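You operate a simulated robot arm through the tools that you are given. There is no shell and no other tool. Be economical: measure what you need, move in short steps, check, and stop when the job is done.

The job below is to be done with a simulated robot arm. You get a single attempt, and the scene is never put back.

TASK
Add sand to the funnel and brush the sandy streak away.
Fine: one full yellow scoop from the green bin; blue brush; put both back. Set down upright: yellow scoop. What is to be rubbed or washed off counts as gone when no trace of it is left.
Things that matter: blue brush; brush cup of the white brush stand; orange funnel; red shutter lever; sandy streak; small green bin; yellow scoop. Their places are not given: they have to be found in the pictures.

Only the result counts: the job must be done as asked and must still hold three seconds after the hand-in. Knocking over, shifting, dropping, spilling or breaking anything else fails it.

THE ROBOT
A 6-joint arm with a two-finger parallel gripper, fixed in place. Base frame: the origin is at the foot of the arm, x ahead of it, y to its left, z up; the work surface is at about z = 850. Units: mm, degrees, N and s.
With the tool pointing down near the work surface it reaches from about 260 to 680 mm from the base axis. Its first joint turns from -66.0 to 66.0 degrees. Payload 2.9 kg.
The tool frame sits at the grasp point between the pads (the TCP): z along the fingers, y along the line on which they close. The tips reach 30 mm beyond it. Largest opening 110 mm; finger width 20, thickness 10; the body of the gripper, 48 by 112 mm, starts 55 mm behind the TCP.
Orientation is that of the tool frame in the base frame, as a unit quaternion [x, y, z, w]. With the fingers straight down and closing along the base's y, the tool's x points along the base's -x, its y along +y and its z along -z.

THE INTERFACE
- The arm moves only by the tool servo_tool. Its argument "steps" is a list of rows, each a list of 6 numbers: the shift along the tool's x, y, z in mm, then the turn, a rotation vector about the tool's x, y, z in degrees. In form: [[dx, dy, dz, ax, ay, az], ...]. A call has 1 to 8 rows; each row shifts and turns the commanded pose from where the row before left it, along the tool's axes as they then stand. "hand" is the gripper command, from -1 (fully open) to 1 (shut), values between in proportion, set as the call begins (left out, the last holds). A row lasts 0.2 s, in which the tool goes at most 50 mm and 8.6 degrees; a call with a longer step from one row to the next is refused whole, and so is a gripper value outside its range. A pose out of reach is approached as far as the arm can. The call stops where the force on the tool passes 40 N (or 10 N more than at its start, if that is more) or the arm is blocked; 0.2 s more then pass. The fingers move at their own pace (about 108 mm/s each) and stop on an object; they squeeze with about 24 N. The grip force told is the motor's: it shows also when the fingers shut on nothing. Time passes only in rows, and 0.2 s behind the last, so rows that do not move let the fingers close. The reply holds the time, the measured pose of the TCP, the force on the tool along the base axes, the opening and the grip force, in the units named above and with some noise, with the torque about the TCP (base axes, N m) and any sound that the robot's microphone picked up.
- Cameras (640 x 400 px; columns grow to the right, rows downward): "scene" is fixed at [74.9, 427.6, 1397.9]; the picture's right is [-0.79, -0.61, 0.00], its down [-0.27, 0.35, -0.90] and it looks along [0.55, -0.71, -0.44] (base axes); focal length 286 px, centre (320, 200). "wrist" rides on the gripper at [72, 17, -103] in the tool frame; the picture's right is [-0.23, 0.97, 0.00], its down [-0.76, -0.18, -0.62] and it looks along [-0.61, -0.14, 0.78] (tool axes); focal length 222 px, centre (320, 200).
- grab_frame(camera): a new picture of that camera. No time passes.
- pixel_to_xyz(camera, pixels): for up to 12 pixels [column, row] of the newest picture of that camera ("zoom" is the newest enlarged one), the place [x, y, z] in the base frame of the surface seen there, good to about 3 mm. No time passes.
- close_up(camera, box): a new picture of the part [left, top, right, bottom] of that camera's present view, enlarged. No time passes.
- sign_off(): hands the job in; it is judged then, once.

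Keep the steps short. Do not move on a guess: measure, check each grasp and each placing, and mend mistakes. In all there are 80 turns and 46 pictures (those below and enlarged ones count). Leave the gripper open and the arm clear of the work at the hand-in unless told otherwise, and finish with a single line.

The tools are called after ">>>" by a JSON object that holds its "name" and its "arguments". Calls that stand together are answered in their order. servo_tool: Moves the arm, as the interface text tells. Its arguments: {"type":"object","properties":{"steps":{"type":"array"},"hand":{"type":"number"}},"required":["steps"]} The other tools are called the same way: grab_frame (camera) takes a picture; pixel_to_xyz (camera, pixels) gives the place of the surface under pixels of a picture; close_up (camera, box) takes an enlarged picture of a part of a camera's view; sign_off () hands the job in.

At the start:

```text
clock: 0.0
tool_pos: [257.3, -293.7, 1315.9]
tcp_rot: [0.0, 1.0, -0.001, 0.0]
ft_force: [0.4, 1.2, 0.7]
ft_torque: [0.01, -0.02, 0.02]
gripper_width: 110.2
grip_force: 0.0
```

scene: 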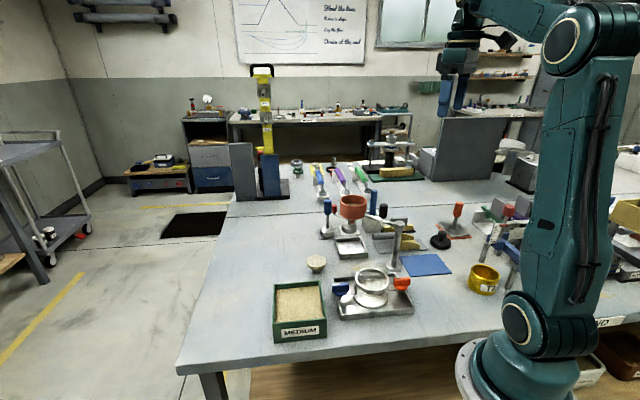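
wrist: 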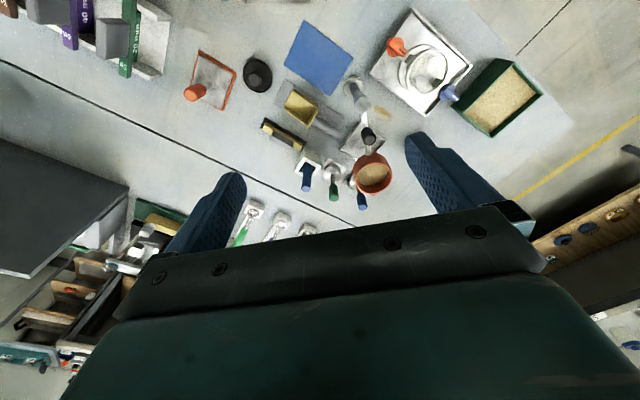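

I see a green bin labelled MEDIUM, an orange funnel around (352,207), and scoops behind it. I'll enlarge the scene first.

>>> {"name": "close_up", "arguments": {"camera": "scene", "box": [260, 150, 420, 250]}}

>>> {"name": "close_up", "arguments": {"camera": "scene", "box": [260, 240, 420, 340]}}

>>> {"name": "close_up", "arguments": {"camera": "scene", "box": [380, 180, 560, 300]}}

>>> {"name": "close_up", "arguments": {"camera": "wrist", "box": [240, 0, 560, 200]}}

>>> {"name": "close_up", "arguments": {"camera": "wrist", "box": [60, 60, 380, 260]}}

```text
4.00 times, centred on (340, 200) of scene
```

zoom: 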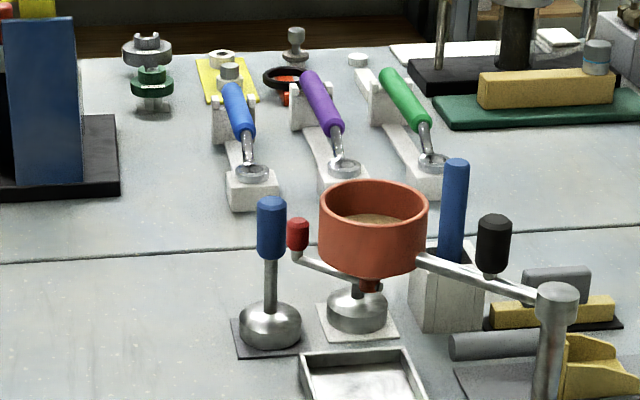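

```text
4.00 times, centred on (340, 290) of scene
```

zoom: 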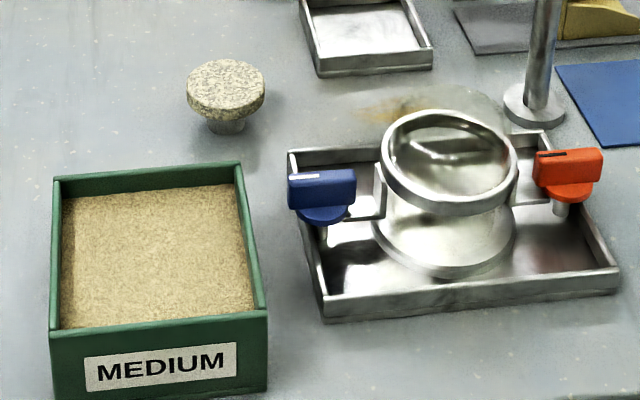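

```text
3.33 times, centred on (470, 240) of scene
```

zoom: 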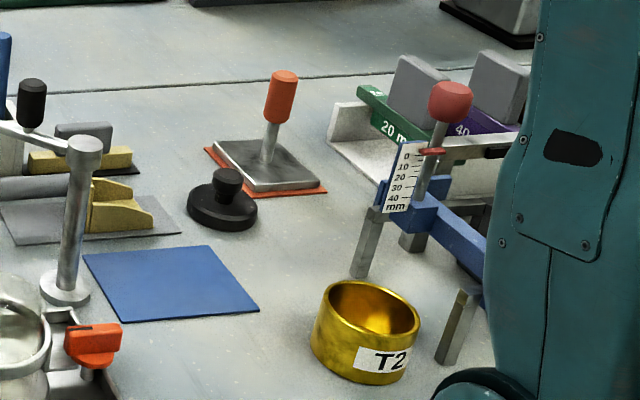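

```text
2.00 times, centred on (400, 100) of wrist
```

zoom: 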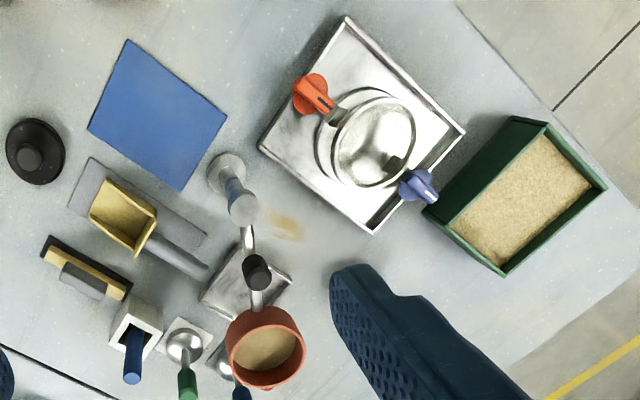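

```text
2.00 times, centred on (220, 160) of wrist
```

zoom: 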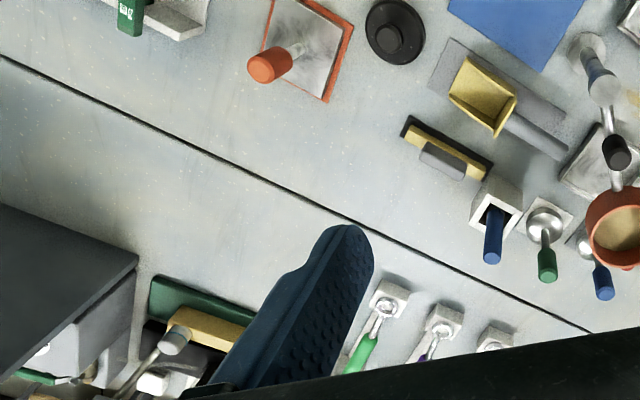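

I've found the scoop (yellow, grey handle), the white brush stand with the blue handle, the funnel on a post, the red lever knob, the streak, and the green bin. Now I'll measure them in the wrist picture and the scene picture.

>>> {"name": "pixel_to_xyz", "arguments": {"camera": "wrist", "pixels": [[306, 184], [303, 163], [302, 102], [289, 93], [315, 107], [308, 123], [330, 128], [343, 134], [373, 173], [358, 175], [388, 178], [382, 114]]}}

>>> {"name": "pixel_to_xyz", "arguments": {"camera": "wrist", "pixels": [[515, 62], [542, 95], [492, 136], [455, 104], [505, 98], [376, 110], [390, 118], [290, 90], [300, 120], [290, 79], [343, 119], [275, 106]]}}

>>> {"name": "pixel_to_xyz", "arguments": {"camera": "scene", "pixels": [[353, 190], [373, 192], [370, 216], [334, 208], [352, 199], [340, 208], [366, 221], [370, 230], [383, 209], [398, 218], [391, 232], [361, 266]]}}

```text
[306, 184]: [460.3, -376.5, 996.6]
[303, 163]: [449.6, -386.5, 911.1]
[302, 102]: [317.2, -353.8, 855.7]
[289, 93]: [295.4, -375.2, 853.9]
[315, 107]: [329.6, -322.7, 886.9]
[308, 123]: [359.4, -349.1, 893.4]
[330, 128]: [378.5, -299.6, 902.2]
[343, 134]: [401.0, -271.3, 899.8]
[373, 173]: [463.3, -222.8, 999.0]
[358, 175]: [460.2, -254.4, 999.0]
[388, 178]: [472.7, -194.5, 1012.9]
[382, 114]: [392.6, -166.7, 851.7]
```

```text
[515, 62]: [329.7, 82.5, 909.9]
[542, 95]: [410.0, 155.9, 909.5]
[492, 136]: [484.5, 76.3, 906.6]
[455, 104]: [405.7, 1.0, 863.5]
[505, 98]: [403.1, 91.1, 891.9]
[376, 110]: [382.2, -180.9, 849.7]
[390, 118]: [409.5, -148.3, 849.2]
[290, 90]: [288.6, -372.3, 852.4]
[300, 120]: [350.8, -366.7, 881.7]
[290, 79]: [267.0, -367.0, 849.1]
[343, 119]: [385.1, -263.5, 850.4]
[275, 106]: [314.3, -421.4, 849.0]
```

```text
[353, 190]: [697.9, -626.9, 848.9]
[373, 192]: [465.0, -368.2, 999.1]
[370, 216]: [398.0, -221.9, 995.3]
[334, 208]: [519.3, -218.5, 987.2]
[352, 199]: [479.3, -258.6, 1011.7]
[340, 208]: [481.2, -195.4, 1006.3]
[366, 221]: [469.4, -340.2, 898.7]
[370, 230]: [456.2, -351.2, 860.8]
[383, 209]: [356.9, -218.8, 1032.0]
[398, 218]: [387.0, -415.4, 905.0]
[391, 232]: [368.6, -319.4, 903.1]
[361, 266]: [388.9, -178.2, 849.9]
```

I'll take a tighter enlargement of the scoop, funnel and brush from the wrist, and one of the funnel from the scene camera.

>>> {"name": "close_up", "arguments": {"camera": "wrist", "box": [260, 70, 420, 170]}}

>>> {"name": "close_up", "arguments": {"camera": "scene", "box": [310, 180, 438, 260]}}

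```text
4.00 times, centred on (340, 120) of wrist
```

zoom: 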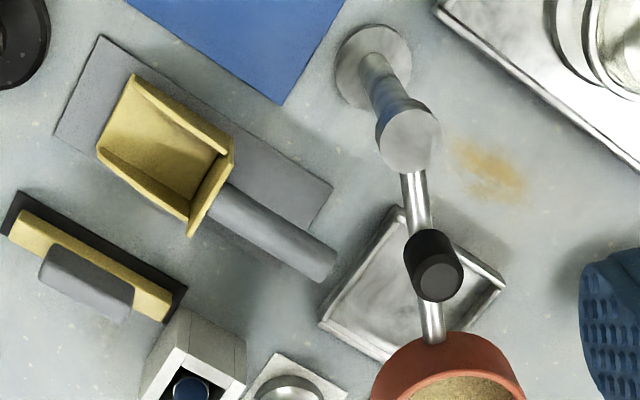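

```text
5.00 times, centred on (374, 220) of scene
```

zoom: 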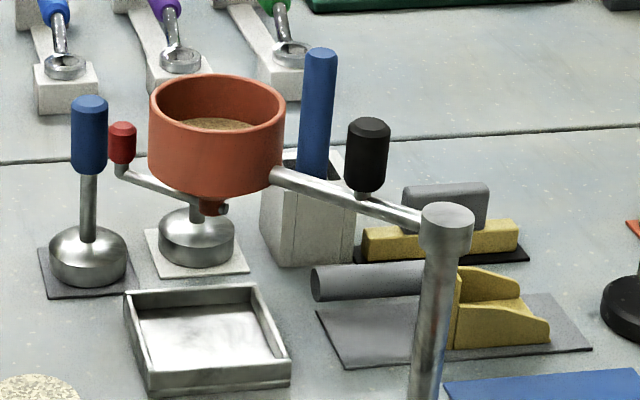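

The scoop lies with its open end away from the handle. I'll measure it, the mat and the streak on the enlarged pictures.

>>> {"name": "close_up", "arguments": {"camera": "wrist", "box": [260, 70, 420, 170]}}

>>> {"name": "pixel_to_xyz", "arguments": {"camera": "zoom", "pixels": [[220, 200], [270, 230], [322, 264], [134, 80], [100, 150], [231, 152], [190, 232], [150, 130], [102, 40], [58, 135], [330, 188], [290, 225]]}}

>>> {"name": "pixel_to_xyz", "arguments": {"camera": "zoom", "pixels": [[455, 145], [520, 190], [490, 165], [450, 175], [500, 140], [375, 60], [408, 140], [437, 270], [430, 320], [400, 220], [500, 280], [325, 320]]}}

```text
4.00 times, centred on (340, 120) of wrist
```

zoom: 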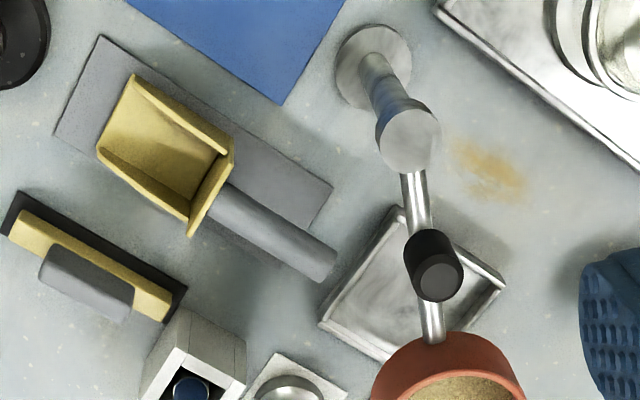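

```text
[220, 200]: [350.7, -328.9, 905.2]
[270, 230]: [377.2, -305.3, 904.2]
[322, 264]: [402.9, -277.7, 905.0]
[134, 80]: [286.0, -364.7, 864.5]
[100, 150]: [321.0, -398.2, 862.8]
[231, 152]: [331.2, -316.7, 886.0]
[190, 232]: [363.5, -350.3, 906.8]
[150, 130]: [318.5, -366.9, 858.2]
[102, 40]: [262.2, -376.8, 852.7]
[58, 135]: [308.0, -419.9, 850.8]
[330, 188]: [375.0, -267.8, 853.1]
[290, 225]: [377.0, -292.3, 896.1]
```

```text
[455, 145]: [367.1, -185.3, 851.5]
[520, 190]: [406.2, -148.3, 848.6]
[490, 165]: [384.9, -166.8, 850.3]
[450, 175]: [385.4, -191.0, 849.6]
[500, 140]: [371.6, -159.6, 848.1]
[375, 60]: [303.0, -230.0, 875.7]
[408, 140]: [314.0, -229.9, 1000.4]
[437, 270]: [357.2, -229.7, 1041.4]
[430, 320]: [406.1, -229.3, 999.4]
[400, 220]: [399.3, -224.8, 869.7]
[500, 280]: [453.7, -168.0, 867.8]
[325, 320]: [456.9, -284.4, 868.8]
```

The handle axis runs at about 45°, centred near (377,-305), with its top at z≈905. The scoop's mouth faces (-0.7,-0.7). I'll move above the handle near the scoop, turn the hand to match, and open to about 60 mm.

>>> {"name": "servo_tool", "arguments": {"steps": [[-22, -4, 40, 0, 0, 0], [-22, -4, 40, 0, 0, 0], [-22, -4, 40, 0, 0, 0], [-22, -4, 40, 0, 0, 0], [-22, -4, 40, 0, 0, 0], [0, 0, 0, 0, 0, -7.5], [0, 0, 0, 0, 0, -7.5], [0, 0, 0, 0, 0, -7.5]], "hand": -0.1}}

>>> {"name": "servo_tool", "arguments": {"steps": [[0, 0, 0, 0, 0, -7.5], [0, 0, 0, 0, 0, -7.5], [0, 0, 0, 0, 0, -7.5], [0, 0, 0, 0, 0, 0]]}}

>>> {"name": "grab_frame", "arguments": {"camera": "wrist"}}

```text
clock: 1.8
tool_pos: [367.8, -315.0, 1116.2]
tcp_rot: [-0.196, 0.981, 0.0, -0.001]
ft_force: [0.6, -0.1, -0.3]
ft_torque: [0.01, -0.01, 0.0]
gripper_width: 60.5
grip_force: 0.0
```

```text
clock: 2.8
tool_pos: [365.7, -315.1, 1115.1]
tcp_rot: [-0.383, 0.924, -0.001, 0.0]
ft_force: [0.8, -0.8, -0.4]
ft_torque: [-0.03, 0.01, -0.02]
gripper_width: 60.2
grip_force: 0.1
```

```text
35 pictures are left
```

wrist: 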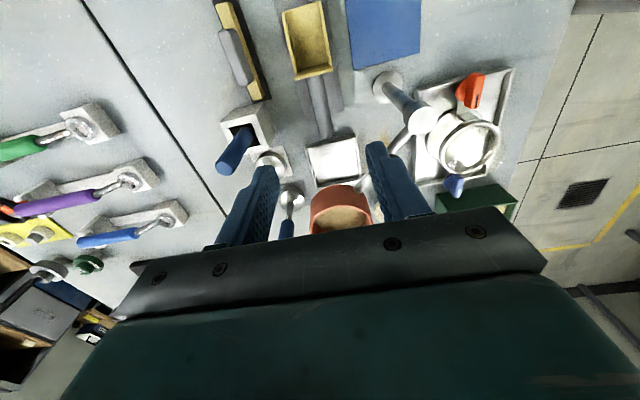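

The hand is above the handle: straight-down TCP projects to about (320,94), which lies on it. I'll measure the handle ends from here.

>>> {"name": "pixel_to_xyz", "arguments": {"camera": "wrist", "pixels": [[306, 85], [322, 85], [314, 85], [322, 112], [327, 133], [319, 135], [310, 78], [296, 78], [330, 72], [282, 10], [322, 3], [306, 30]]}}

>>> {"name": "close_up", "arguments": {"camera": "wrist", "box": [208, 0, 432, 140]}}

```text
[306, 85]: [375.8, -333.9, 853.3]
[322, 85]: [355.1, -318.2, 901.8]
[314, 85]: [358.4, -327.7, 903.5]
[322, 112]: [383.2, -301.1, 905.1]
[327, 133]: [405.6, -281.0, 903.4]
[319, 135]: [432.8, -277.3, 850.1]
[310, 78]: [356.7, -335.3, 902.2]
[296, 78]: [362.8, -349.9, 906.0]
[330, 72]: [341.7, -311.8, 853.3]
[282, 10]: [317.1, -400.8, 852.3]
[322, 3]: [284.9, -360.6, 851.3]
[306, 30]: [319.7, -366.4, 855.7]
```

```text
2.86 times, centred on (320, 70) of wrist
```

zoom: 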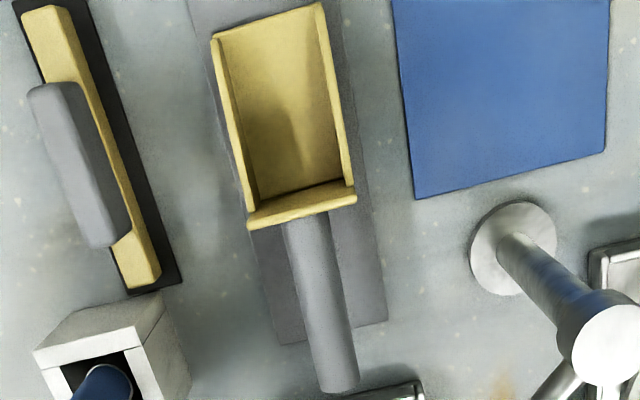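

The handle is about 22 mm thick with its axis at z≈894. The hand is within 2 mm of the axis, so I'll correct that and go down in steps.

>>> {"name": "servo_tool", "arguments": {"steps": [[-1, -1.5, 42, 0, 0, 0], [0, 0, 45, 0, 0, 0], [0, 0, 45, 0, 0, 0], [0, 0, 40, 0, 0, 0], [0, 0, 28, 0, 0, 0], [0, 0, 14, 0, 0, 0], [0, 0, 7, 0, 0, 0], [0, 0, 0, 0, 0, 0]]}}

>>> {"name": "grab_frame", "arguments": {"camera": "wrist"}}

```text
clock: 4.6
tool_pos: [368.9, -315.9, 893.4]
tcp_rot: [-0.383, 0.924, 0.0, -0.001]
ft_force: [-0.1, 1.3, -0.3]
ft_torque: [-0.02, 0.03, 0.02]
gripper_width: 60.5
grip_force: 0.1
```

```text
33 pictures are left
```

wrist: 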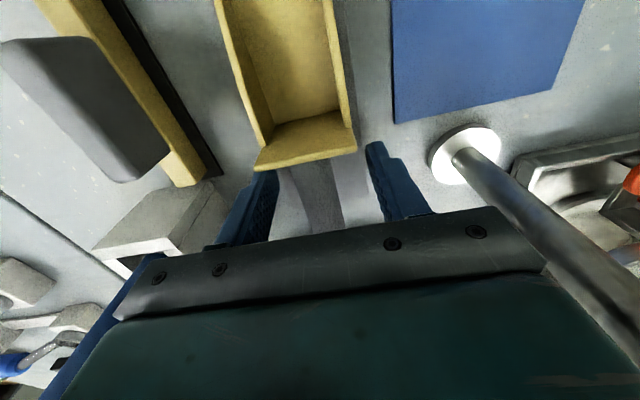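

The handle is between the fingers, so I'll close and let it settle.

>>> {"name": "servo_tool", "arguments": {"steps": [[0, 0, 0, 0, 0, 0], [0, 0, 0, 0, 0, 0], [0, 0, 0, 0, 0, 0]], "hand": 1}}

```text
clock: 5.4
tool_pos: [369.1, -315.8, 894.2]
tcp_rot: [-0.382, 0.924, -0.001, -0.001]
ft_force: [1.9, 0.1, 0.3]
ft_torque: [-0.01, -0.07, 0.06]
gripper_width: 21.1
grip_force: 23.7
```

It's gripped at 21.1 mm and 23.7 N. I'll lift straight up and check.

>>> {"name": "servo_tool", "arguments": {"steps": [[0, 0, -10, 0, 0, 0], [0, 0, -30, 0, 0, 0], [0, 0, -45, 0, 0, 0], [0, 0, -45, 0, 0, 0], [0, 0, -45, 0, 0, 0], [0, 0, -45, 0, 0, 0], [0, 0, -16, 0, 0, 0], [0, 0, 0, 0, 0, 0]]}}

>>> {"name": "grab_frame", "arguments": {"camera": "wrist"}}

>>> {"name": "close_up", "arguments": {"camera": "scene", "box": [260, 140, 452, 260]}}

```text
clock: 7.2
tool_pos: [367.4, -315.2, 1130.7]
tcp_rot: [-0.383, 0.924, -0.001, -0.001]
ft_force: [-0.4, 0.7, -0.1]
ft_torque: [-0.02, 0.0, 0.01]
gripper_width: 0.0
grip_force: 23.7
```

```text
32 pictures are left
```

wrist: 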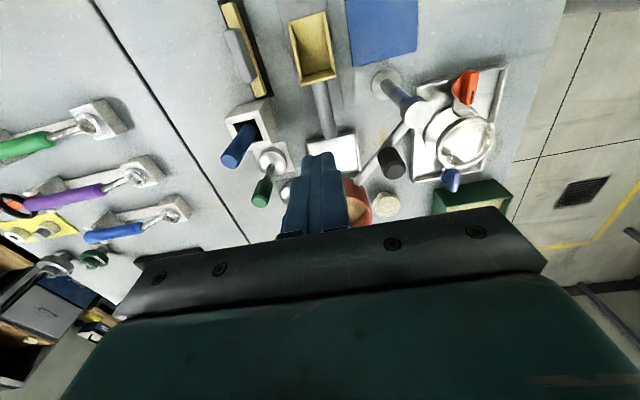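

```text
3.33 times, centred on (356, 200) of scene
```

zoom: 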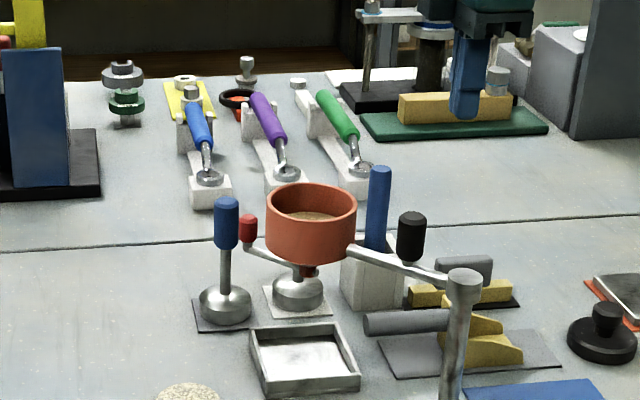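

The grip slipped: the fingers read 0 mm and the scoop is still on the mat. I'll measure where it lies now.

>>> {"name": "close_up", "arguments": {"camera": "wrist", "box": [240, 0, 432, 120]}}

>>> {"name": "pixel_to_xyz", "arguments": {"camera": "wrist", "pixels": [[320, 85], [325, 110], [330, 134], [335, 74], [303, 83], [290, 20], [326, 12], [306, 30], [312, 90], [328, 90], [324, 134], [335, 134]]}}

>>> {"name": "close_up", "arguments": {"camera": "scene", "box": [360, 210, 440, 260]}}

>>> {"name": "pixel_to_xyz", "arguments": {"camera": "zoom", "pixels": [[90, 145], [90, 170], [90, 190], [140, 140], [140, 165], [140, 185], [180, 140], [180, 180], [300, 200], [260, 170]]}}

```text
3.33 times, centred on (336, 60) of wrist
```

zoom: 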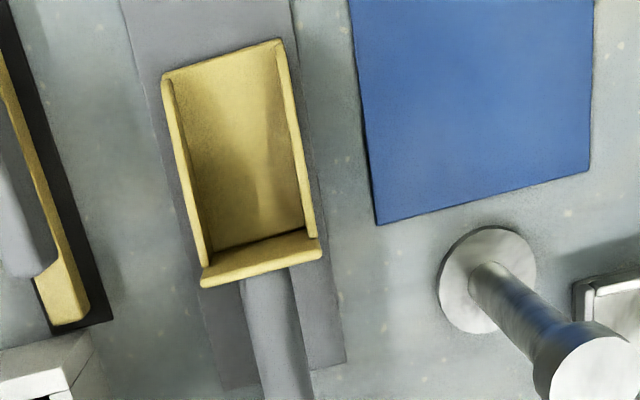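

```text
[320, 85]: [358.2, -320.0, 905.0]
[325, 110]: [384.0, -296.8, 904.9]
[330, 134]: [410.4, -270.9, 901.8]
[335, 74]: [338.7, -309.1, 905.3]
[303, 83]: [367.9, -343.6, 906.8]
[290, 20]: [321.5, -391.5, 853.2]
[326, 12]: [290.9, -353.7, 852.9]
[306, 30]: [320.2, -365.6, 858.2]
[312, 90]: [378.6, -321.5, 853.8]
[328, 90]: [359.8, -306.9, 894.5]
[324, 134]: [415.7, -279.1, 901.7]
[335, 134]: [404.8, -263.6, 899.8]
```

```text
8.00 times, centred on (400, 235) of scene
```

zoom: 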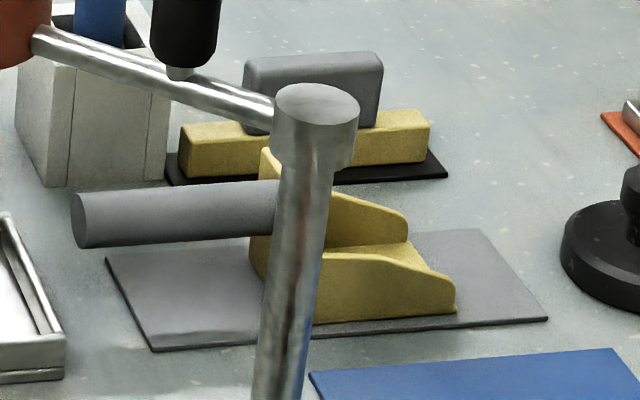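

```text
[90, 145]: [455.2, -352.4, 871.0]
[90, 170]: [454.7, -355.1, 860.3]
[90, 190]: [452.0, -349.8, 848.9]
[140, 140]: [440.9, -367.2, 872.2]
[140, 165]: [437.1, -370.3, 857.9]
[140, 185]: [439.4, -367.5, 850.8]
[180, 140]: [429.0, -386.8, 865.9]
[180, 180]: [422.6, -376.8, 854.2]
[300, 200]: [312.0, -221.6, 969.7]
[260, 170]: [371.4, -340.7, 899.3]
```

The scoop slid about 8 mm backward along its axis but is still upright on the mat, with the handle axis at about z 894. I'll re-grip deeper, at z≈890 and closer to the back wall, and lift slowly.

>>> {"name": "servo_tool", "arguments": {"steps": [[2, 2, 40, 0, 0, 0], [0, 0, 45, 0, 0, 0], [0, 0, 45, 0, 0, 0], [0, 0, 45, 0, 0, 0], [0, 0, 35, 0, 0, 0], [0, 0, 20, 0, 0, 0], [0, 0, 10, 0, 0, 0], [0, 0, 0, 0, 0, 0]], "hand": -0.1}}

>>> {"name": "grab_frame", "arguments": {"camera": "wrist"}}

```text
clock: 9.0
tool_pos: [365.2, -315.8, 890.0]
tcp_rot: [-0.383, 0.924, 0.0, -0.001]
ft_force: [0.3, 0.4, -0.7]
ft_torque: [0.03, 0.01, -0.01]
gripper_width: 60.6
grip_force: 0.0
```

```text
28 pictures are left
```

wrist: 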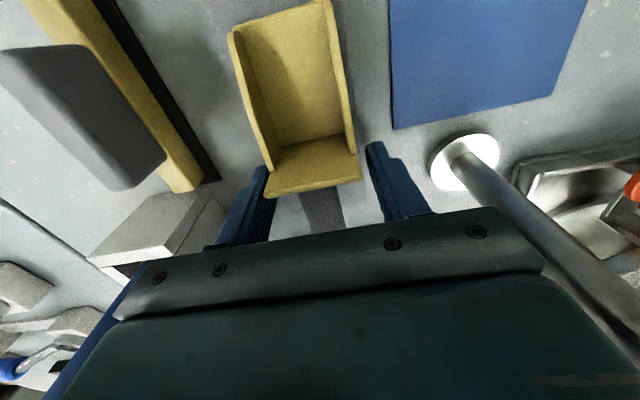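

The back wall's outer face looks only about 11 mm ahead of the TCP, so I'll back off 5 mm to clear the fingers. Then I'll close and lift 4 mm very slowly.

>>> {"name": "servo_tool", "arguments": {"steps": [[-5, 0, 0, 0, 0, 0], [0, 0, 0, 0, 0, 0]]}}

>>> {"name": "servo_tool", "arguments": {"steps": [[0, 0, 0, 0, 0, 0], [0, 0, 0, 0, 0, 0], [0, 0, 0, 0, 0, 0], [0, 0, 0, 0, 0, 0]], "hand": 1}}

>>> {"name": "servo_tool", "arguments": {"steps": [[0, 0, -2, 0, 0, 0], [0, 0, -2, 0, 0, 0], [0, 0, -2, 0, 0, 0], [0, 0, -2, 0, 0, 0], [0, 0, -2, 0, 0, 0]]}}

>>> {"name": "grab_frame", "arguments": {"camera": "wrist"}}

```text
clock: 9.6
tool_pos: [369.0, -312.1, 891.0]
tcp_rot: [-0.383, 0.924, 0.0, 0.0]
ft_force: [-0.5, 0.8, 0.0]
ft_torque: [-0.02, -0.02, -0.02]
gripper_width: 60.5
grip_force: 0.0
```

```text
clock: 10.6
tool_pos: [368.7, -312.6, 892.9]
tcp_rot: [-0.383, 0.924, -0.002, -0.002]
ft_force: [1.3, -1.2, 0.2]
ft_torque: [-0.03, 0.01, 0.05]
gripper_width: 21.0
grip_force: 24.1
```

```text
clock: 11.8
tool_pos: [370.4, -312.3, 900.9]
tcp_rot: [-0.382, 0.924, -0.001, -0.001]
ft_force: [0.3, -0.1, -0.1]
ft_torque: [0.04, -0.04, 0.02]
gripper_width: 21.1
grip_force: 23.8
```

```text
27 pictures are left
```

wrist: 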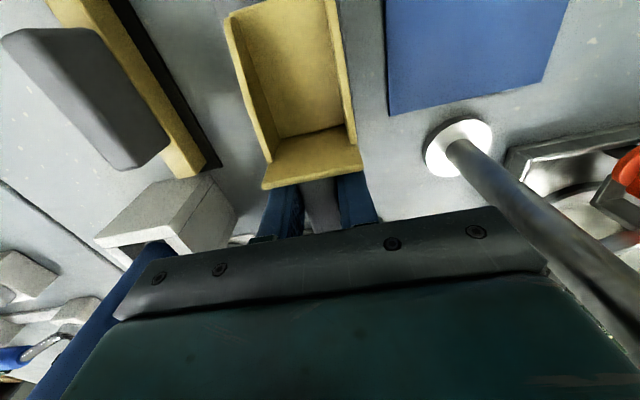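

The fingers still hold at 21.1 mm after 10 mm. I'll lift another 16 mm slowly and look from the side.

>>> {"name": "servo_tool", "arguments": {"steps": [[0, 0, -3, 0, 0, 0], [0, 0, -3, 0, 0, 0], [0, 0, -3, 0, 0, 0], [0, 0, -3, 0, 0, 0], [0, 0, -4, 0, 0, 0], [0, 0, 0, 0, 0, 0]]}}

>>> {"name": "close_up", "arguments": {"camera": "scene", "box": [336, 180, 464, 260]}}

```text
clock: 13.2
tool_pos: [368.5, -311.0, 916.1]
tcp_rot: [-0.383, 0.924, 0.0, -0.001]
ft_force: [0.3, -0.3, -1.6]
ft_torque: [0.02, 0.0, -0.02]
gripper_width: 21.0
grip_force: 24.6
```

```text
5.00 times, centred on (400, 220) of scene
```

zoom: 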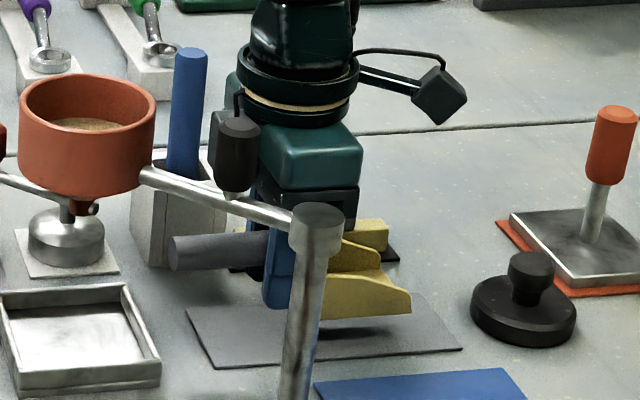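

The scoop is lifted and level. I'll keep raising it at a gentle pace.

>>> {"name": "servo_tool", "arguments": {"steps": [[0, 0, -6, 0, 0, 0], [0, 0, -10, 0, 0, 0], [0, 0, -14, 0, 0, 0], [0, 0, -18, 0, 0, 0], [0, 0, -20, 0, 0, 0], [0, 0, -20, 0, 0, 0], [0, 0, -16, 0, 0, 0], [0, 0, -8, 0, 0, 0]]}}

>>> {"name": "servo_tool", "arguments": {"steps": [[0, 0, -6, 0, 0, 0], [0, 0, -12, 0, 0, 0], [0, 0, -16, 0, 0, 0], [0, 0, -20, 0, 0, 0], [0, 0, -20, 0, 0, 0], [0, 0, -16, 0, 0, 0], [0, 0, -8, 0, 0, 0], [0, 0, 0, 0, 0, 0]]}}

>>> {"name": "grab_frame", "arguments": {"camera": "wrist"}}

```text
clock: 15.0
tool_pos: [371.1, -311.2, 1029.0]
tcp_rot: [-0.382, 0.924, 0.0, -0.001]
ft_force: [0.5, -0.4, -0.7]
ft_torque: [0.02, -0.05, 0.0]
gripper_width: 20.8
grip_force: 23.7
```

```text
clock: 16.8
tool_pos: [370.5, -312.2, 1127.2]
tcp_rot: [-0.383, 0.924, -0.001, -0.001]
ft_force: [0.3, 0.8, -1.7]
ft_torque: [0.06, 0.0, 0.02]
gripper_width: 21.0
grip_force: 23.6
```

```text
25 pictures are left
```

wrist: 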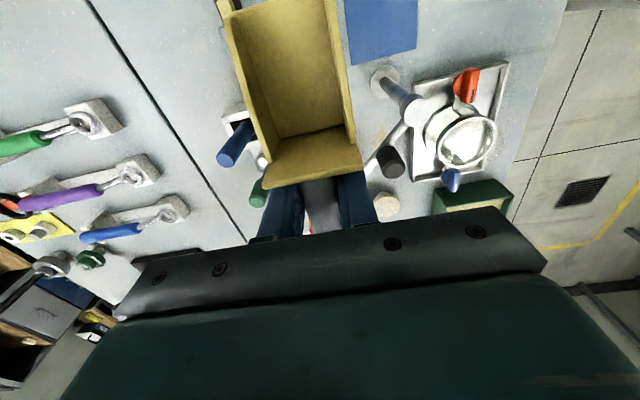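

The scoop is held securely. Next stop is above the green bin, whose centre I measured at about (407,79), rim z≈909, sand z≈892. I'll carry it at z≈1127, which is clear of everything.

>>> {"name": "servo_tool", "arguments": {"steps": [[-9.9, 6.8, 0, 0, 0, 0], [-19.8, 13.5, 0, 0, 0, 0], [-29.7, 20.3, 0, 0, 0, 0], [-29.7, 20.3, 0, 0, 0, 0], [-29.7, 20.3, 0, 0, 0, 0], [-29.7, 20.3, 0, 0, 0, 0], [-29.7, 20.3, 0, 0, 0, 0], [-29.7, 20.3, 0, 0, 0, 0]]}}

>>> {"name": "servo_tool", "arguments": {"steps": [[-29.7, 20.3, 0, 0, 0, 0], [-29.7, 20.3, 0, 0, 0, 0], [-29.7, 20.3, 0, 0, 0, 0], [-29.7, 20.3, 0, 0, 0, 0], [-22.2, 15.2, 0, 0, 0, 0], [-11.5, 7.9, 0, 0, 0, 0], [-4.9, 3.4, 0, 0, 0, 0], [0, 0, 0, 0, 0, 0]]}}

>>> {"name": "grab_frame", "arguments": {"camera": "wrist"}}

```text
clock: 18.6
tool_pos: [417.0, -63.4, 1126.6]
tcp_rot: [-0.382, 0.924, -0.001, 0.0]
ft_force: [-0.3, 0.0, -1.7]
ft_torque: [-0.02, -0.03, 0.0]
gripper_width: 21.0
grip_force: 24.0
```

```text
clock: 20.4
tool_pos: [450.1, 123.2, 1125.6]
tcp_rot: [-0.383, 0.924, -0.001, -0.001]
ft_force: [-1.5, 0.7, -1.2]
ft_torque: [0.01, 0.0, 0.07]
gripper_width: 21.0
grip_force: 24.6
```

```text
24 pictures are left
```

wrist: 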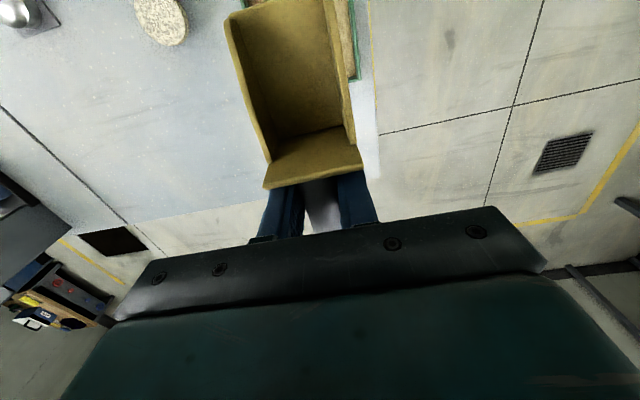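

I'll confirm the bin with the scene camera before dipping.

>>> {"name": "grab_frame", "arguments": {"camera": "scene"}}

>>> {"name": "pixel_to_xyz", "arguments": {"camera": "scene", "pixels": [[275, 286], [319, 282], [325, 317], [275, 322], [280, 291], [317, 290], [300, 300], [320, 314], [278, 318]]}}

```text
23 pictures are left
```

scene: 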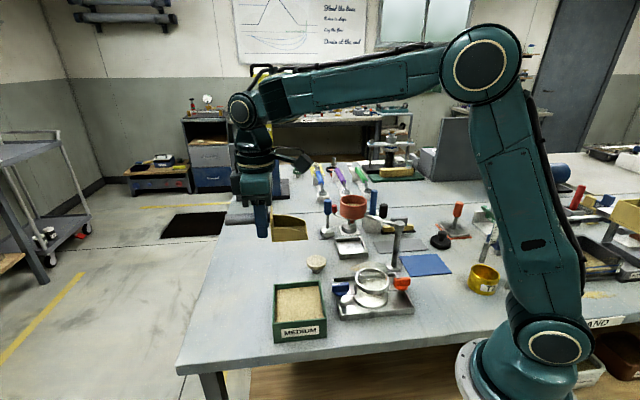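

```text
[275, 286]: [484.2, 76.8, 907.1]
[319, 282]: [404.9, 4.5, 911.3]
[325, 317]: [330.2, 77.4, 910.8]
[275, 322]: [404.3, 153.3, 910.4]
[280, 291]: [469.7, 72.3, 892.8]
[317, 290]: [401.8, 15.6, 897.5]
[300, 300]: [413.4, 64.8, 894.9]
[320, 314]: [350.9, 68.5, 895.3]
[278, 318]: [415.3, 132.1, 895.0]
```

The sand surface is at z≈895, the centre about (406,78), and the hand is lined up. I'll pitch the scoop nose-down 35° at height, then lower it to just above the sand.

>>> {"name": "servo_tool", "arguments": {"steps": [[0, 0, 0, 0, -5, 0], [0, 0, 0, 0, -7.5, 0], [0, 0, 0, 0, -7.5, 0], [0, 0, 0, 0, -7.5, 0], [0, 0, 0, 0, -5, 0], [0, 0, 0, 0, -2.5, 0], [0, 0, 0, 0, 0, 0]]}}

>>> {"name": "servo_tool", "arguments": {"steps": [[5.7, 0, 8.2, 0, 0, 0], [14.3, 0, 20.5, 0, 0, 0], [20, 0, 28.7, 0, 0, 0], [20, 0, 28.7, 0, 0, 0], [14.3, 0, 20.5, 0, 0, 0], [8.6, 0, 12.3, 0, 0, 0], [0, 0, 0, 0, 0, 0]]}}

>>> {"name": "grab_frame", "arguments": {"camera": "wrist"}}

>>> {"name": "close_up", "arguments": {"camera": "scene", "box": [220, 220, 380, 320]}}

```text
clock: 22.0
tool_pos: [450.4, 122.7, 1126.7]
tcp_rot: [-0.365, 0.881, 0.114, 0.278]
ft_force: [0.6, 0.4, -0.9]
ft_torque: [0.04, -0.01, 0.01]
gripper_width: 20.7
grip_force: 24.2
```

```text
clock: 23.6
tool_pos: [449.4, 124.4, 980.8]
tcp_rot: [-0.365, 0.881, 0.114, 0.277]
ft_force: [0.2, -0.3, -2.0]
ft_torque: [0.02, -0.02, 0.0]
gripper_width: 20.9
grip_force: 24.4
```

```text
22 pictures are left
```

wrist: 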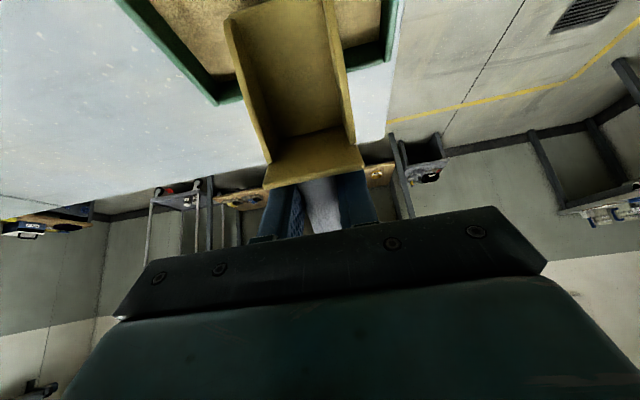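

```text
4.00 times, centred on (300, 270) of scene
```

zoom: 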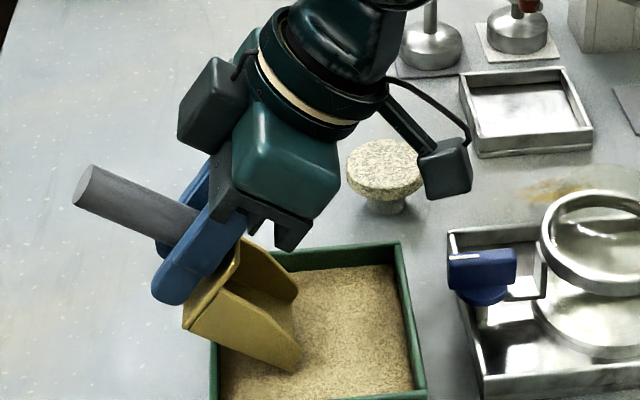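

The lip is just above the sand inside the bin. I'll plunge it along the scoop's floor, then push a little forward.

>>> {"name": "servo_tool", "arguments": {"steps": [[9, 0, 3.5, 0, 0, 0], [9, 0, 3.5, 0, 0, 0], [9, 0, 3.5, 0, 0, 0], [9, 0, 3.5, 0, 0, 0], [9, 0, 3.5, 0, 0, 0], [8, 0, -5.7, 0, 0, 0], [8, 0, -5.7, 0, 0, 0]]}}

>>> {"name": "close_up", "arguments": {"camera": "scene", "box": [220, 220, 380, 320]}}

```text
clock: 24.4
tool_pos: [443.6, 117.3, 965.9]
tcp_rot: [-0.366, 0.878, 0.117, 0.286]
ft_force: [-1.9, 0.2, 5.6]
ft_torque: [-0.16, 0.44, -0.16]
gripper_width: 21.3
grip_force: 24.2
stopped in row 3: the force on the tool passed its limit at 49 N (the readings are from after the stop); the commanded pose is now the measured one
```

```text
4.00 times, centred on (300, 270) of scene
```

zoom: 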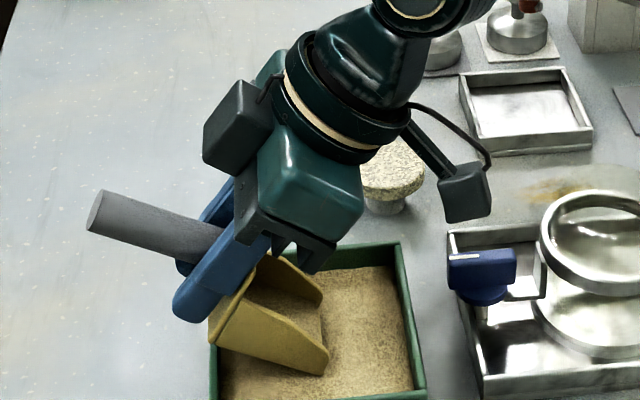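

It stopped at 49 N, with the lip about 6 mm below the surface. The remaining force is small, so the resistance depends on speed. I'll go on slowly, along the scoop's floor.

>>> {"name": "servo_tool", "arguments": {"steps": [[3, 0, 0.5, 0, 0, 0], [3, 0, 0.5, 0, 0, 0], [3, 0, 0.5, 0, 0, 0], [3, 0, 0.5, 0, 0, 0]]}}

```text
clock: 25.1
tool_pos: [443.8, 115.0, 966.0]
tcp_rot: [-0.367, 0.875, 0.118, 0.294]
ft_force: [-2.7, 2.4, 6.1]
ft_torque: [-0.17, 0.53, -0.18]
gripper_width: 21.3
grip_force: 23.9
stopped in row 3: the force on the tool passed its limit at 44 N (the readings are from after the stop); the commanded pose is now the measured one
```

The lip is against a firm sand surface. I'll look into the scoop from the wrist.

>>> {"name": "close_up", "arguments": {"camera": "wrist", "box": [160, 0, 480, 200]}}

```text
2.00 times, centred on (320, 100) of wrist
```

zoom: 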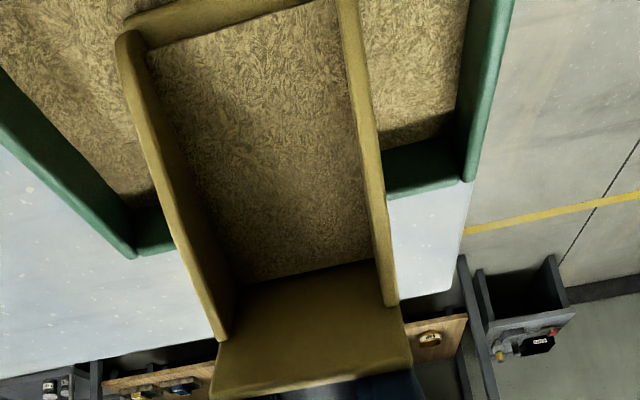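

The scoop holds sand now. I'll raise it slightly, then level it.

>>> {"name": "servo_tool", "arguments": {"steps": [[-2, 0, -3, 0, 0, 0], [0, 0, 0, 0, 6, 0], [0, 0, 0, 0, 6, 0], [0, 0, 0, 0, 6, 0], [0, 0, 0, 0, 6, 0], [0, 0, 0, 0, 6, 0], [0, 0, 0, 0, 6, 0], [0, 0, 0, 0, 0, 0]]}}

>>> {"name": "close_up", "arguments": {"camera": "wrist", "box": [160, 0, 480, 200]}}

>>> {"name": "close_up", "arguments": {"camera": "scene", "box": [220, 220, 380, 320]}}

```text
clock: 26.9
tool_pos: [445.1, 115.0, 969.9]
tcp_rot: [-0.385, 0.923, -0.003, 0.008]
ft_force: [0.3, -0.5, -1.4]
ft_torque: [0.03, -0.05, -0.03]
gripper_width: 21.2
grip_force: 24.4
```

```text
2.00 times, centred on (320, 100) of wrist
```

zoom: 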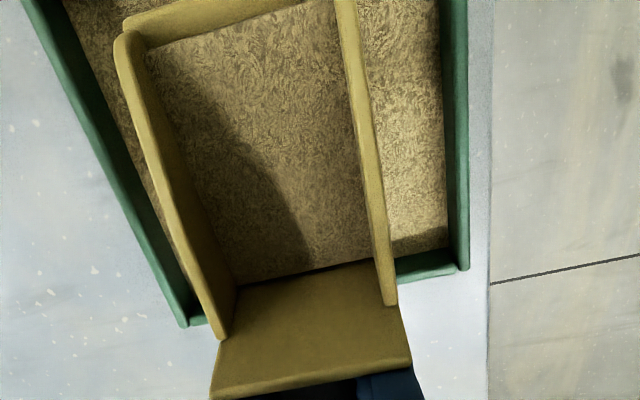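

```text
4.00 times, centred on (300, 270) of scene
```

zoom: 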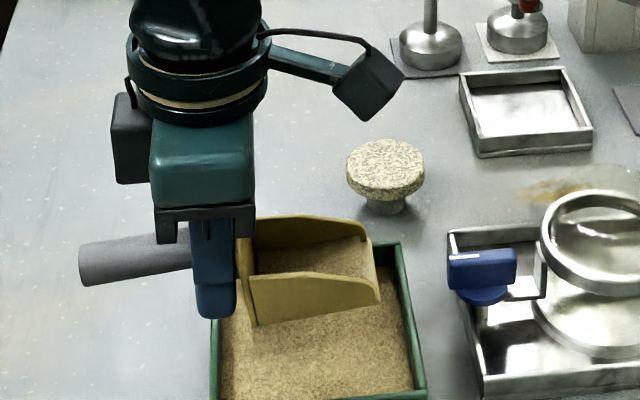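

The scoop holds sand and now sits slightly nose-up in the hand. I'll measure the sand level against the lip and walls in the latest scene enlargement.

>>> {"name": "pixel_to_xyz", "arguments": {"camera": "zoom", "pixels": [[290, 262], [330, 255], [360, 245], [375, 300], [376, 275], [370, 262], [260, 280], [300, 278], [345, 285], [256, 325], [300, 216], [82, 265]]}}

```text
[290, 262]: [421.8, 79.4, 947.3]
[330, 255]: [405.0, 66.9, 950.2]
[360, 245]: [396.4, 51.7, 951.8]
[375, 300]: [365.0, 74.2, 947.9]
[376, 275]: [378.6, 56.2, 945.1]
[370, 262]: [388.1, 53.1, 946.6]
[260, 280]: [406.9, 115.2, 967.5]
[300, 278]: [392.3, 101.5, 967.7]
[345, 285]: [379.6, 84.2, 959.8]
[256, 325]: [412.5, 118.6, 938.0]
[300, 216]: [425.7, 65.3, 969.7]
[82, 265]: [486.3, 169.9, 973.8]
```

The sand layer is only about 9–10 mm deep, so the scoop is probably not full. I'll dip again over the bin with a longer drag. First I'll check how tall the neighbouring vessel and knobs are, since the camera bracket will pass near them.

>>> {"name": "pixel_to_xyz", "arguments": {"camera": "scene", "pixels": [[372, 269], [358, 280], [387, 282], [340, 285], [402, 279], [317, 257], [397, 221]]}}

>>> {"name": "servo_tool", "arguments": {"steps": [[0, 0, 0, 0, -6.5, 0], [0, 0, 0, 0, -6.5, 0], [0, 0, 0, 0, -6.5, 0], [0, 0, 0, 0, -6.5, 0], [0, 0, 0, 0, -6.5, 0], [0, 0, 0, 0, -6.5, 0], [0, 0, 0, 0, 0, 0]]}}

>>> {"name": "close_up", "arguments": {"camera": "scene", "box": [220, 220, 380, 320]}}

```text
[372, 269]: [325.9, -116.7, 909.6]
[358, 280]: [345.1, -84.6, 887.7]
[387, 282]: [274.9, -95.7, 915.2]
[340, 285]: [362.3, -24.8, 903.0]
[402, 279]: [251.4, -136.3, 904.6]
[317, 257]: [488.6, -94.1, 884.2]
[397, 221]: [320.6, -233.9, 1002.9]
```

```text
clock: 28.4
tool_pos: [445.1, 116.9, 970.0]
tcp_rot: [-0.362, 0.867, 0.126, 0.318]
ft_force: [0.0, -0.1, 2.7]
ft_torque: [-0.14, 0.18, 0.05]
gripper_width: 21.2
grip_force: 23.9
```

```text
4.00 times, centred on (300, 270) of scene
```

zoom: 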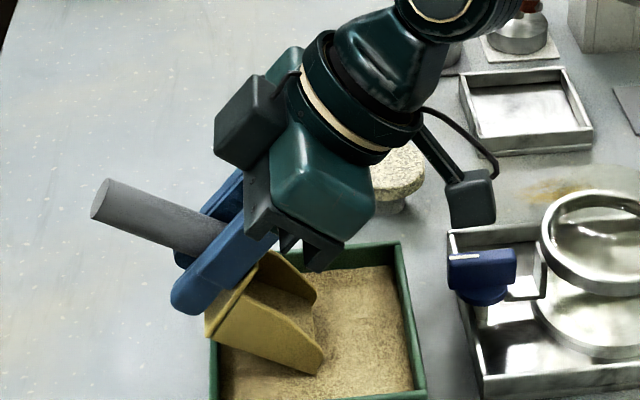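

The lip touches the sand again (2.7 N), and everything nearby is below z 920. I'll drag slowly forward through the sand.

>>> {"name": "servo_tool", "arguments": {"steps": [[4.1, 0, -2.9, 0, 0, 0], [4.1, 0, -2.9, 0, 0, 0], [4.1, 0, -2.9, 0, 0, 0], [4.1, 0, -2.9, 0, 0, 0], [4.1, 0, -2.9, 0, 0, 0], [4.1, 0, -2.9, 0, 0, 0], [3.8, 0, -3.2, 0, 0, 0]]}}

>>> {"name": "close_up", "arguments": {"camera": "wrist", "box": [160, 0, 480, 200]}}

```text
clock: 30.1
tool_pos: [420.0, 90.2, 967.0]
tcp_rot: [-0.363, 0.867, 0.127, 0.317]
ft_force: [-0.1, 0.7, 1.0]
ft_torque: [0.01, -0.01, 0.0]
gripper_width: 21.2
grip_force: 23.9
```

```text
2.00 times, centred on (320, 100) of wrist
```

zoom: 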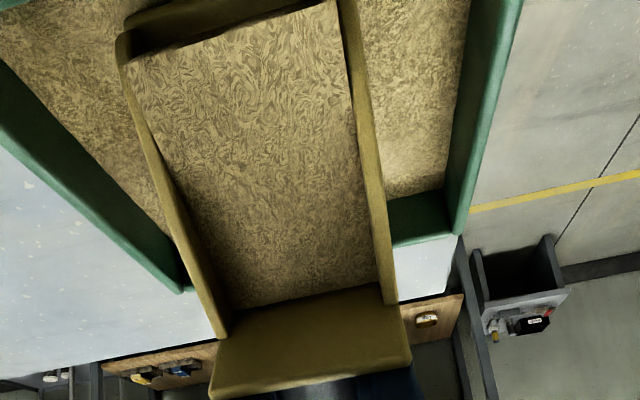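

The sand level in the scoop rose clearly. I'll drag a bit more and press slightly down.

>>> {"name": "servo_tool", "arguments": {"steps": [[4.5, 0, -1.7, 0, 0, 0], [4.5, 0, -1.7, 0, 0, 0], [4.5, 0, -1.7, 0, 0, 0]]}}

>>> {"name": "servo_tool", "arguments": {"steps": [[-5, 0, -6, 0, 0, 0], [-21, 0, 17.6, 0, 0, 0], [-21, 0, 17.6, 0, 0, 0], [5, 0, 6, 0, 0, 0]]}}

>>> {"name": "servo_tool", "arguments": {"steps": [[4.3, 0, -2.5, 0, 0, 0], [4.3, 0, -2.5, 0, 0, 0], [4.1, 0, -2.9, 0, 0, 0], [4.1, 0, -2.9, 0, 0, 0], [4.1, 0, -2.9, 0, 0, 0], [4.1, 0, -2.9, 0, 0, 0], [4.1, 0, -2.9, 0, 0, 0], [4.1, 0, -2.9, 0, 0, 0]]}}

>>> {"name": "close_up", "arguments": {"camera": "wrist", "box": [160, 0, 480, 200]}}

```text
clock: 30.9
tool_pos: [414.7, 82.7, 967.8]
tcp_rot: [-0.364, 0.863, 0.127, 0.325]
ft_force: [-0.9, 0.2, 3.2]
ft_torque: [-0.06, 0.32, -0.11]
gripper_width: 21.2
grip_force: 23.9
stopped in row 3: the force on the tool passed its limit at 43 N (the readings are from after the stop); the commanded pose is now the measured one
```

```text
clock: 31.9
tool_pos: [452.4, 124.0, 969.1]
tcp_rot: [-0.364, 0.863, 0.128, 0.326]
ft_force: [0.7, 0.8, -2.8]
ft_torque: [0.02, 0.0, -0.02]
gripper_width: 21.1
grip_force: 23.8
```

```text
clock: 33.5
tool_pos: [430.1, 99.8, 968.4]
tcp_rot: [-0.364, 0.86, 0.129, 0.332]
ft_force: [-0.5, -0.8, 2.8]
ft_torque: [-0.1, 0.24, -0.04]
gripper_width: 21.4
grip_force: 24.2
stopped in row 8: the force on the tool passed its limit at 42 N (the readings are from after the stop); the commanded pose is now the measured one
```

```text
2.00 times, centred on (320, 100) of wrist
```

zoom: 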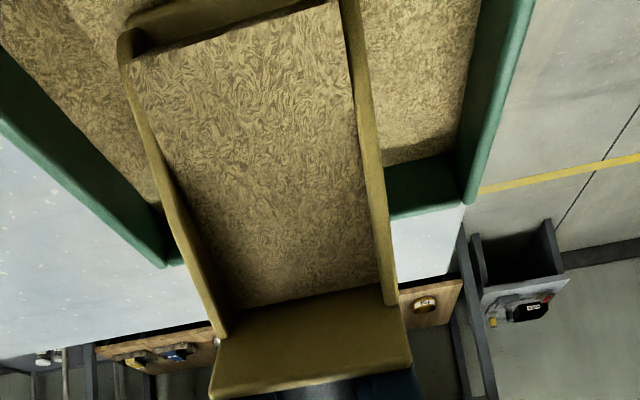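

The level is unchanged after another drag, so the scoop is full. I'll lift slightly, level it, and check in the scene view.

>>> {"name": "servo_tool", "arguments": {"steps": [[-4, 0, -5, 0, 0, 0], [0, 0, 0, 0, 6, 0], [0, 0, 0, 0, 6, 0], [0, 0, 0, 0, 6, 0], [0, 0, 0, 0, 6, 0], [0, 0, 0, 0, 6, 0], [0, 0, 0, 0, 2, 0], [0, 0, 0, 0, 0, 0]]}}

>>> {"name": "close_up", "arguments": {"camera": "scene", "box": [220, 220, 380, 320]}}

>>> {"name": "pixel_to_xyz", "arguments": {"camera": "zoom", "pixels": [[330, 270], [350, 265], [310, 275], [270, 310], [300, 320], [270, 355], [330, 345], [370, 330], [150, 262], [95, 240]]}}

```text
clock: 35.3
tool_pos: [431.6, 99.0, 974.5]
tcp_rot: [-0.387, 0.918, 0.024, 0.082]
ft_force: [-0.2, -0.1, -1.8]
ft_torque: [0.07, -0.03, 0.04]
gripper_width: 21.2
grip_force: 24.5
```

```text
4.00 times, centred on (300, 270) of scene
```

zoom: 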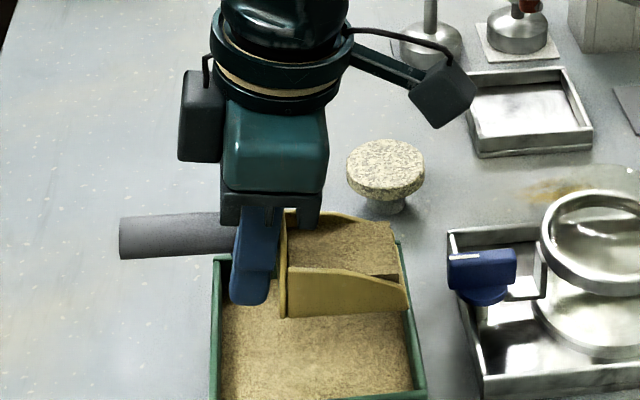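

```text
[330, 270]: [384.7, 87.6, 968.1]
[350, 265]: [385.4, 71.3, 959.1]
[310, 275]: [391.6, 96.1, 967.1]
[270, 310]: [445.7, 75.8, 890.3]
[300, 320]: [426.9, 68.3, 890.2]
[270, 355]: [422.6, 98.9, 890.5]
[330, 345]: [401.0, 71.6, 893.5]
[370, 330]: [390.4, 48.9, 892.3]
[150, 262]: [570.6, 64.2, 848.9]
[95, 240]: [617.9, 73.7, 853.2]
```

The scoop is heaped full and about level. I'll lift it gently, then turn it about the vertical so the mouth faces -x.

>>> {"name": "servo_tool", "arguments": {"steps": [[-1, 0, -6, 0, 0, 0], [-2.5, 0, -14.8, 0, 0, 0], [-4, 0, -24.6, 0, 0, 0], [-5.4, 0, -31.5, 0, 0, 0], [-5.4, 0, -31.5, 0, 0, 0], [-5.4, 0, -31.5, 0, 0, 0], [-4, 0, -24.6, 0, 0, 0], [-2, 0, -12, 0, 0, 0]]}}

>>> {"name": "servo_tool", "arguments": {"steps": [[0, 0, 0, 0.7, 0, 4], [0, 0, 0, 1.28, 0, 7.39], [0, 0, 0, 1.28, 0, 7.39], [0, 0, 0, 1.28, 0, 7.39], [0, 0, 0, 1.28, 0, 7.39], [0, 0, 0, 1.28, 0, 7.39], [0, 0, 0, 0.58, 0, 3.4], [0, 0, 0, 0, 0, 0]]}}

```text
clock: 37.1
tool_pos: [428.0, 101.8, 1154.4]
tcp_rot: [-0.387, 0.918, 0.023, 0.082]
ft_force: [1.2, -0.6, -1.4]
ft_torque: [0.07, -0.07, 0.0]
gripper_width: 21.0
grip_force: 23.9
```

```text
clock: 38.9
tool_pos: [426.9, 101.1, 1152.7]
tcp_rot: [-0.006, 0.996, -0.007, 0.092]
ft_force: [0.2, 0.1, -0.9]
ft_torque: [-0.04, -0.04, -0.01]
gripper_width: 21.3
grip_force: 23.7
```

Level and turned. I'll carry it over to the funnel, staying high.

>>> {"name": "servo_tool", "arguments": {"steps": [[-3.1, -9.3, 2.1, 0, 0, 0], [-6.2, -18.6, 4.2, 0, 0, 0], [-9.4, -27.9, 6.4, 0, 0, 0], [-10.9, -32.5, 7.4, 0, 0, 0], [-10.9, -32.5, 7.4, 0, 0, 0], [-10.9, -32.5, 7.4, 0, 0, 0], [-10.9, -32.5, 7.4, 0, 0, 0], [-10.9, -32.5, 7.4, 0, 0, 0]]}}

>>> {"name": "servo_tool", "arguments": {"steps": [[-10.9, -32.5, 7.4, 0, 0, 0], [-9.4, -27.9, 6.4, 0, 0, 0], [-7.8, -23.2, 5.3, 0, 0, 0], [-4.7, -13.9, 3.2, 0, 0, 0], [-3.1, -9.3, 2.1, 0, 0, 0], [0, 0, 0, 0, 0, 0]]}}

>>> {"name": "close_up", "arguments": {"camera": "scene", "box": [272, 150, 432, 250]}}

>>> {"name": "pixel_to_xyz", "arguments": {"camera": "zoom", "pixels": [[320, 260], [280, 215], [370, 215], [320, 185], [300, 120], [340, 120], [380, 130], [270, 130], [330, 150]]}}

```text
clock: 40.7
tool_pos: [510.9, -115.7, 1120.7]
tcp_rot: [-0.007, 0.996, -0.007, 0.092]
ft_force: [-0.2, -0.3, -2.0]
ft_torque: [-0.01, -0.05, 0.01]
gripper_width: 21.2
grip_force: 24.0
```

```text
clock: 42.1
tool_pos: [552.4, -223.7, 1105.9]
tcp_rot: [-0.007, 0.996, -0.007, 0.093]
ft_force: [-0.2, 0.7, -2.2]
ft_torque: [-0.03, -0.08, -0.01]
gripper_width: 21.2
grip_force: 24.2
```

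```text
4.00 times, centred on (352, 200) of scene
```

zoom: 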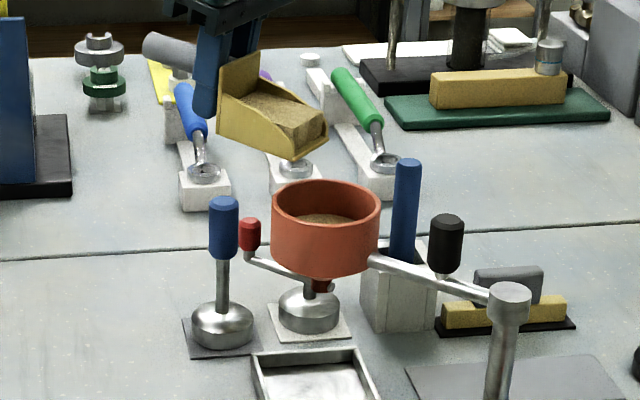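

```text
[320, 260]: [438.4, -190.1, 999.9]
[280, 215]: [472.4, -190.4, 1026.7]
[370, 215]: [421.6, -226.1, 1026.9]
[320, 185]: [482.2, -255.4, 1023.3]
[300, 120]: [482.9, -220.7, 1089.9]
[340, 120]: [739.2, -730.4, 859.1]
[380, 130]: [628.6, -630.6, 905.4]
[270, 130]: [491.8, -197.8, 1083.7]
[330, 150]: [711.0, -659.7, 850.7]
```

The funnel rim is at z≈1027, centre about (461,-226), radius about 38. I'll measure the scoop's lip precisely in the same enlargement.

>>> {"name": "pixel_to_xyz", "arguments": {"camera": "zoom", "pixels": [[292, 158], [289, 152], [310, 142], [323, 128], [318, 135], [298, 135], [222, 120], [240, 135], [322, 115], [260, 60]]}}

```text
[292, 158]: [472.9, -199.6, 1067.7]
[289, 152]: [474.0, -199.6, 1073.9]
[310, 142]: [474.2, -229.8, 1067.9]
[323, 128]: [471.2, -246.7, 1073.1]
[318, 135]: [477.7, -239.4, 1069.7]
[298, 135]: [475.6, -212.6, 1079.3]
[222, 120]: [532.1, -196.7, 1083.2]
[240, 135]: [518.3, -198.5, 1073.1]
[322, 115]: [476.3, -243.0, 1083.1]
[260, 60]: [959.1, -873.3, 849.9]
```

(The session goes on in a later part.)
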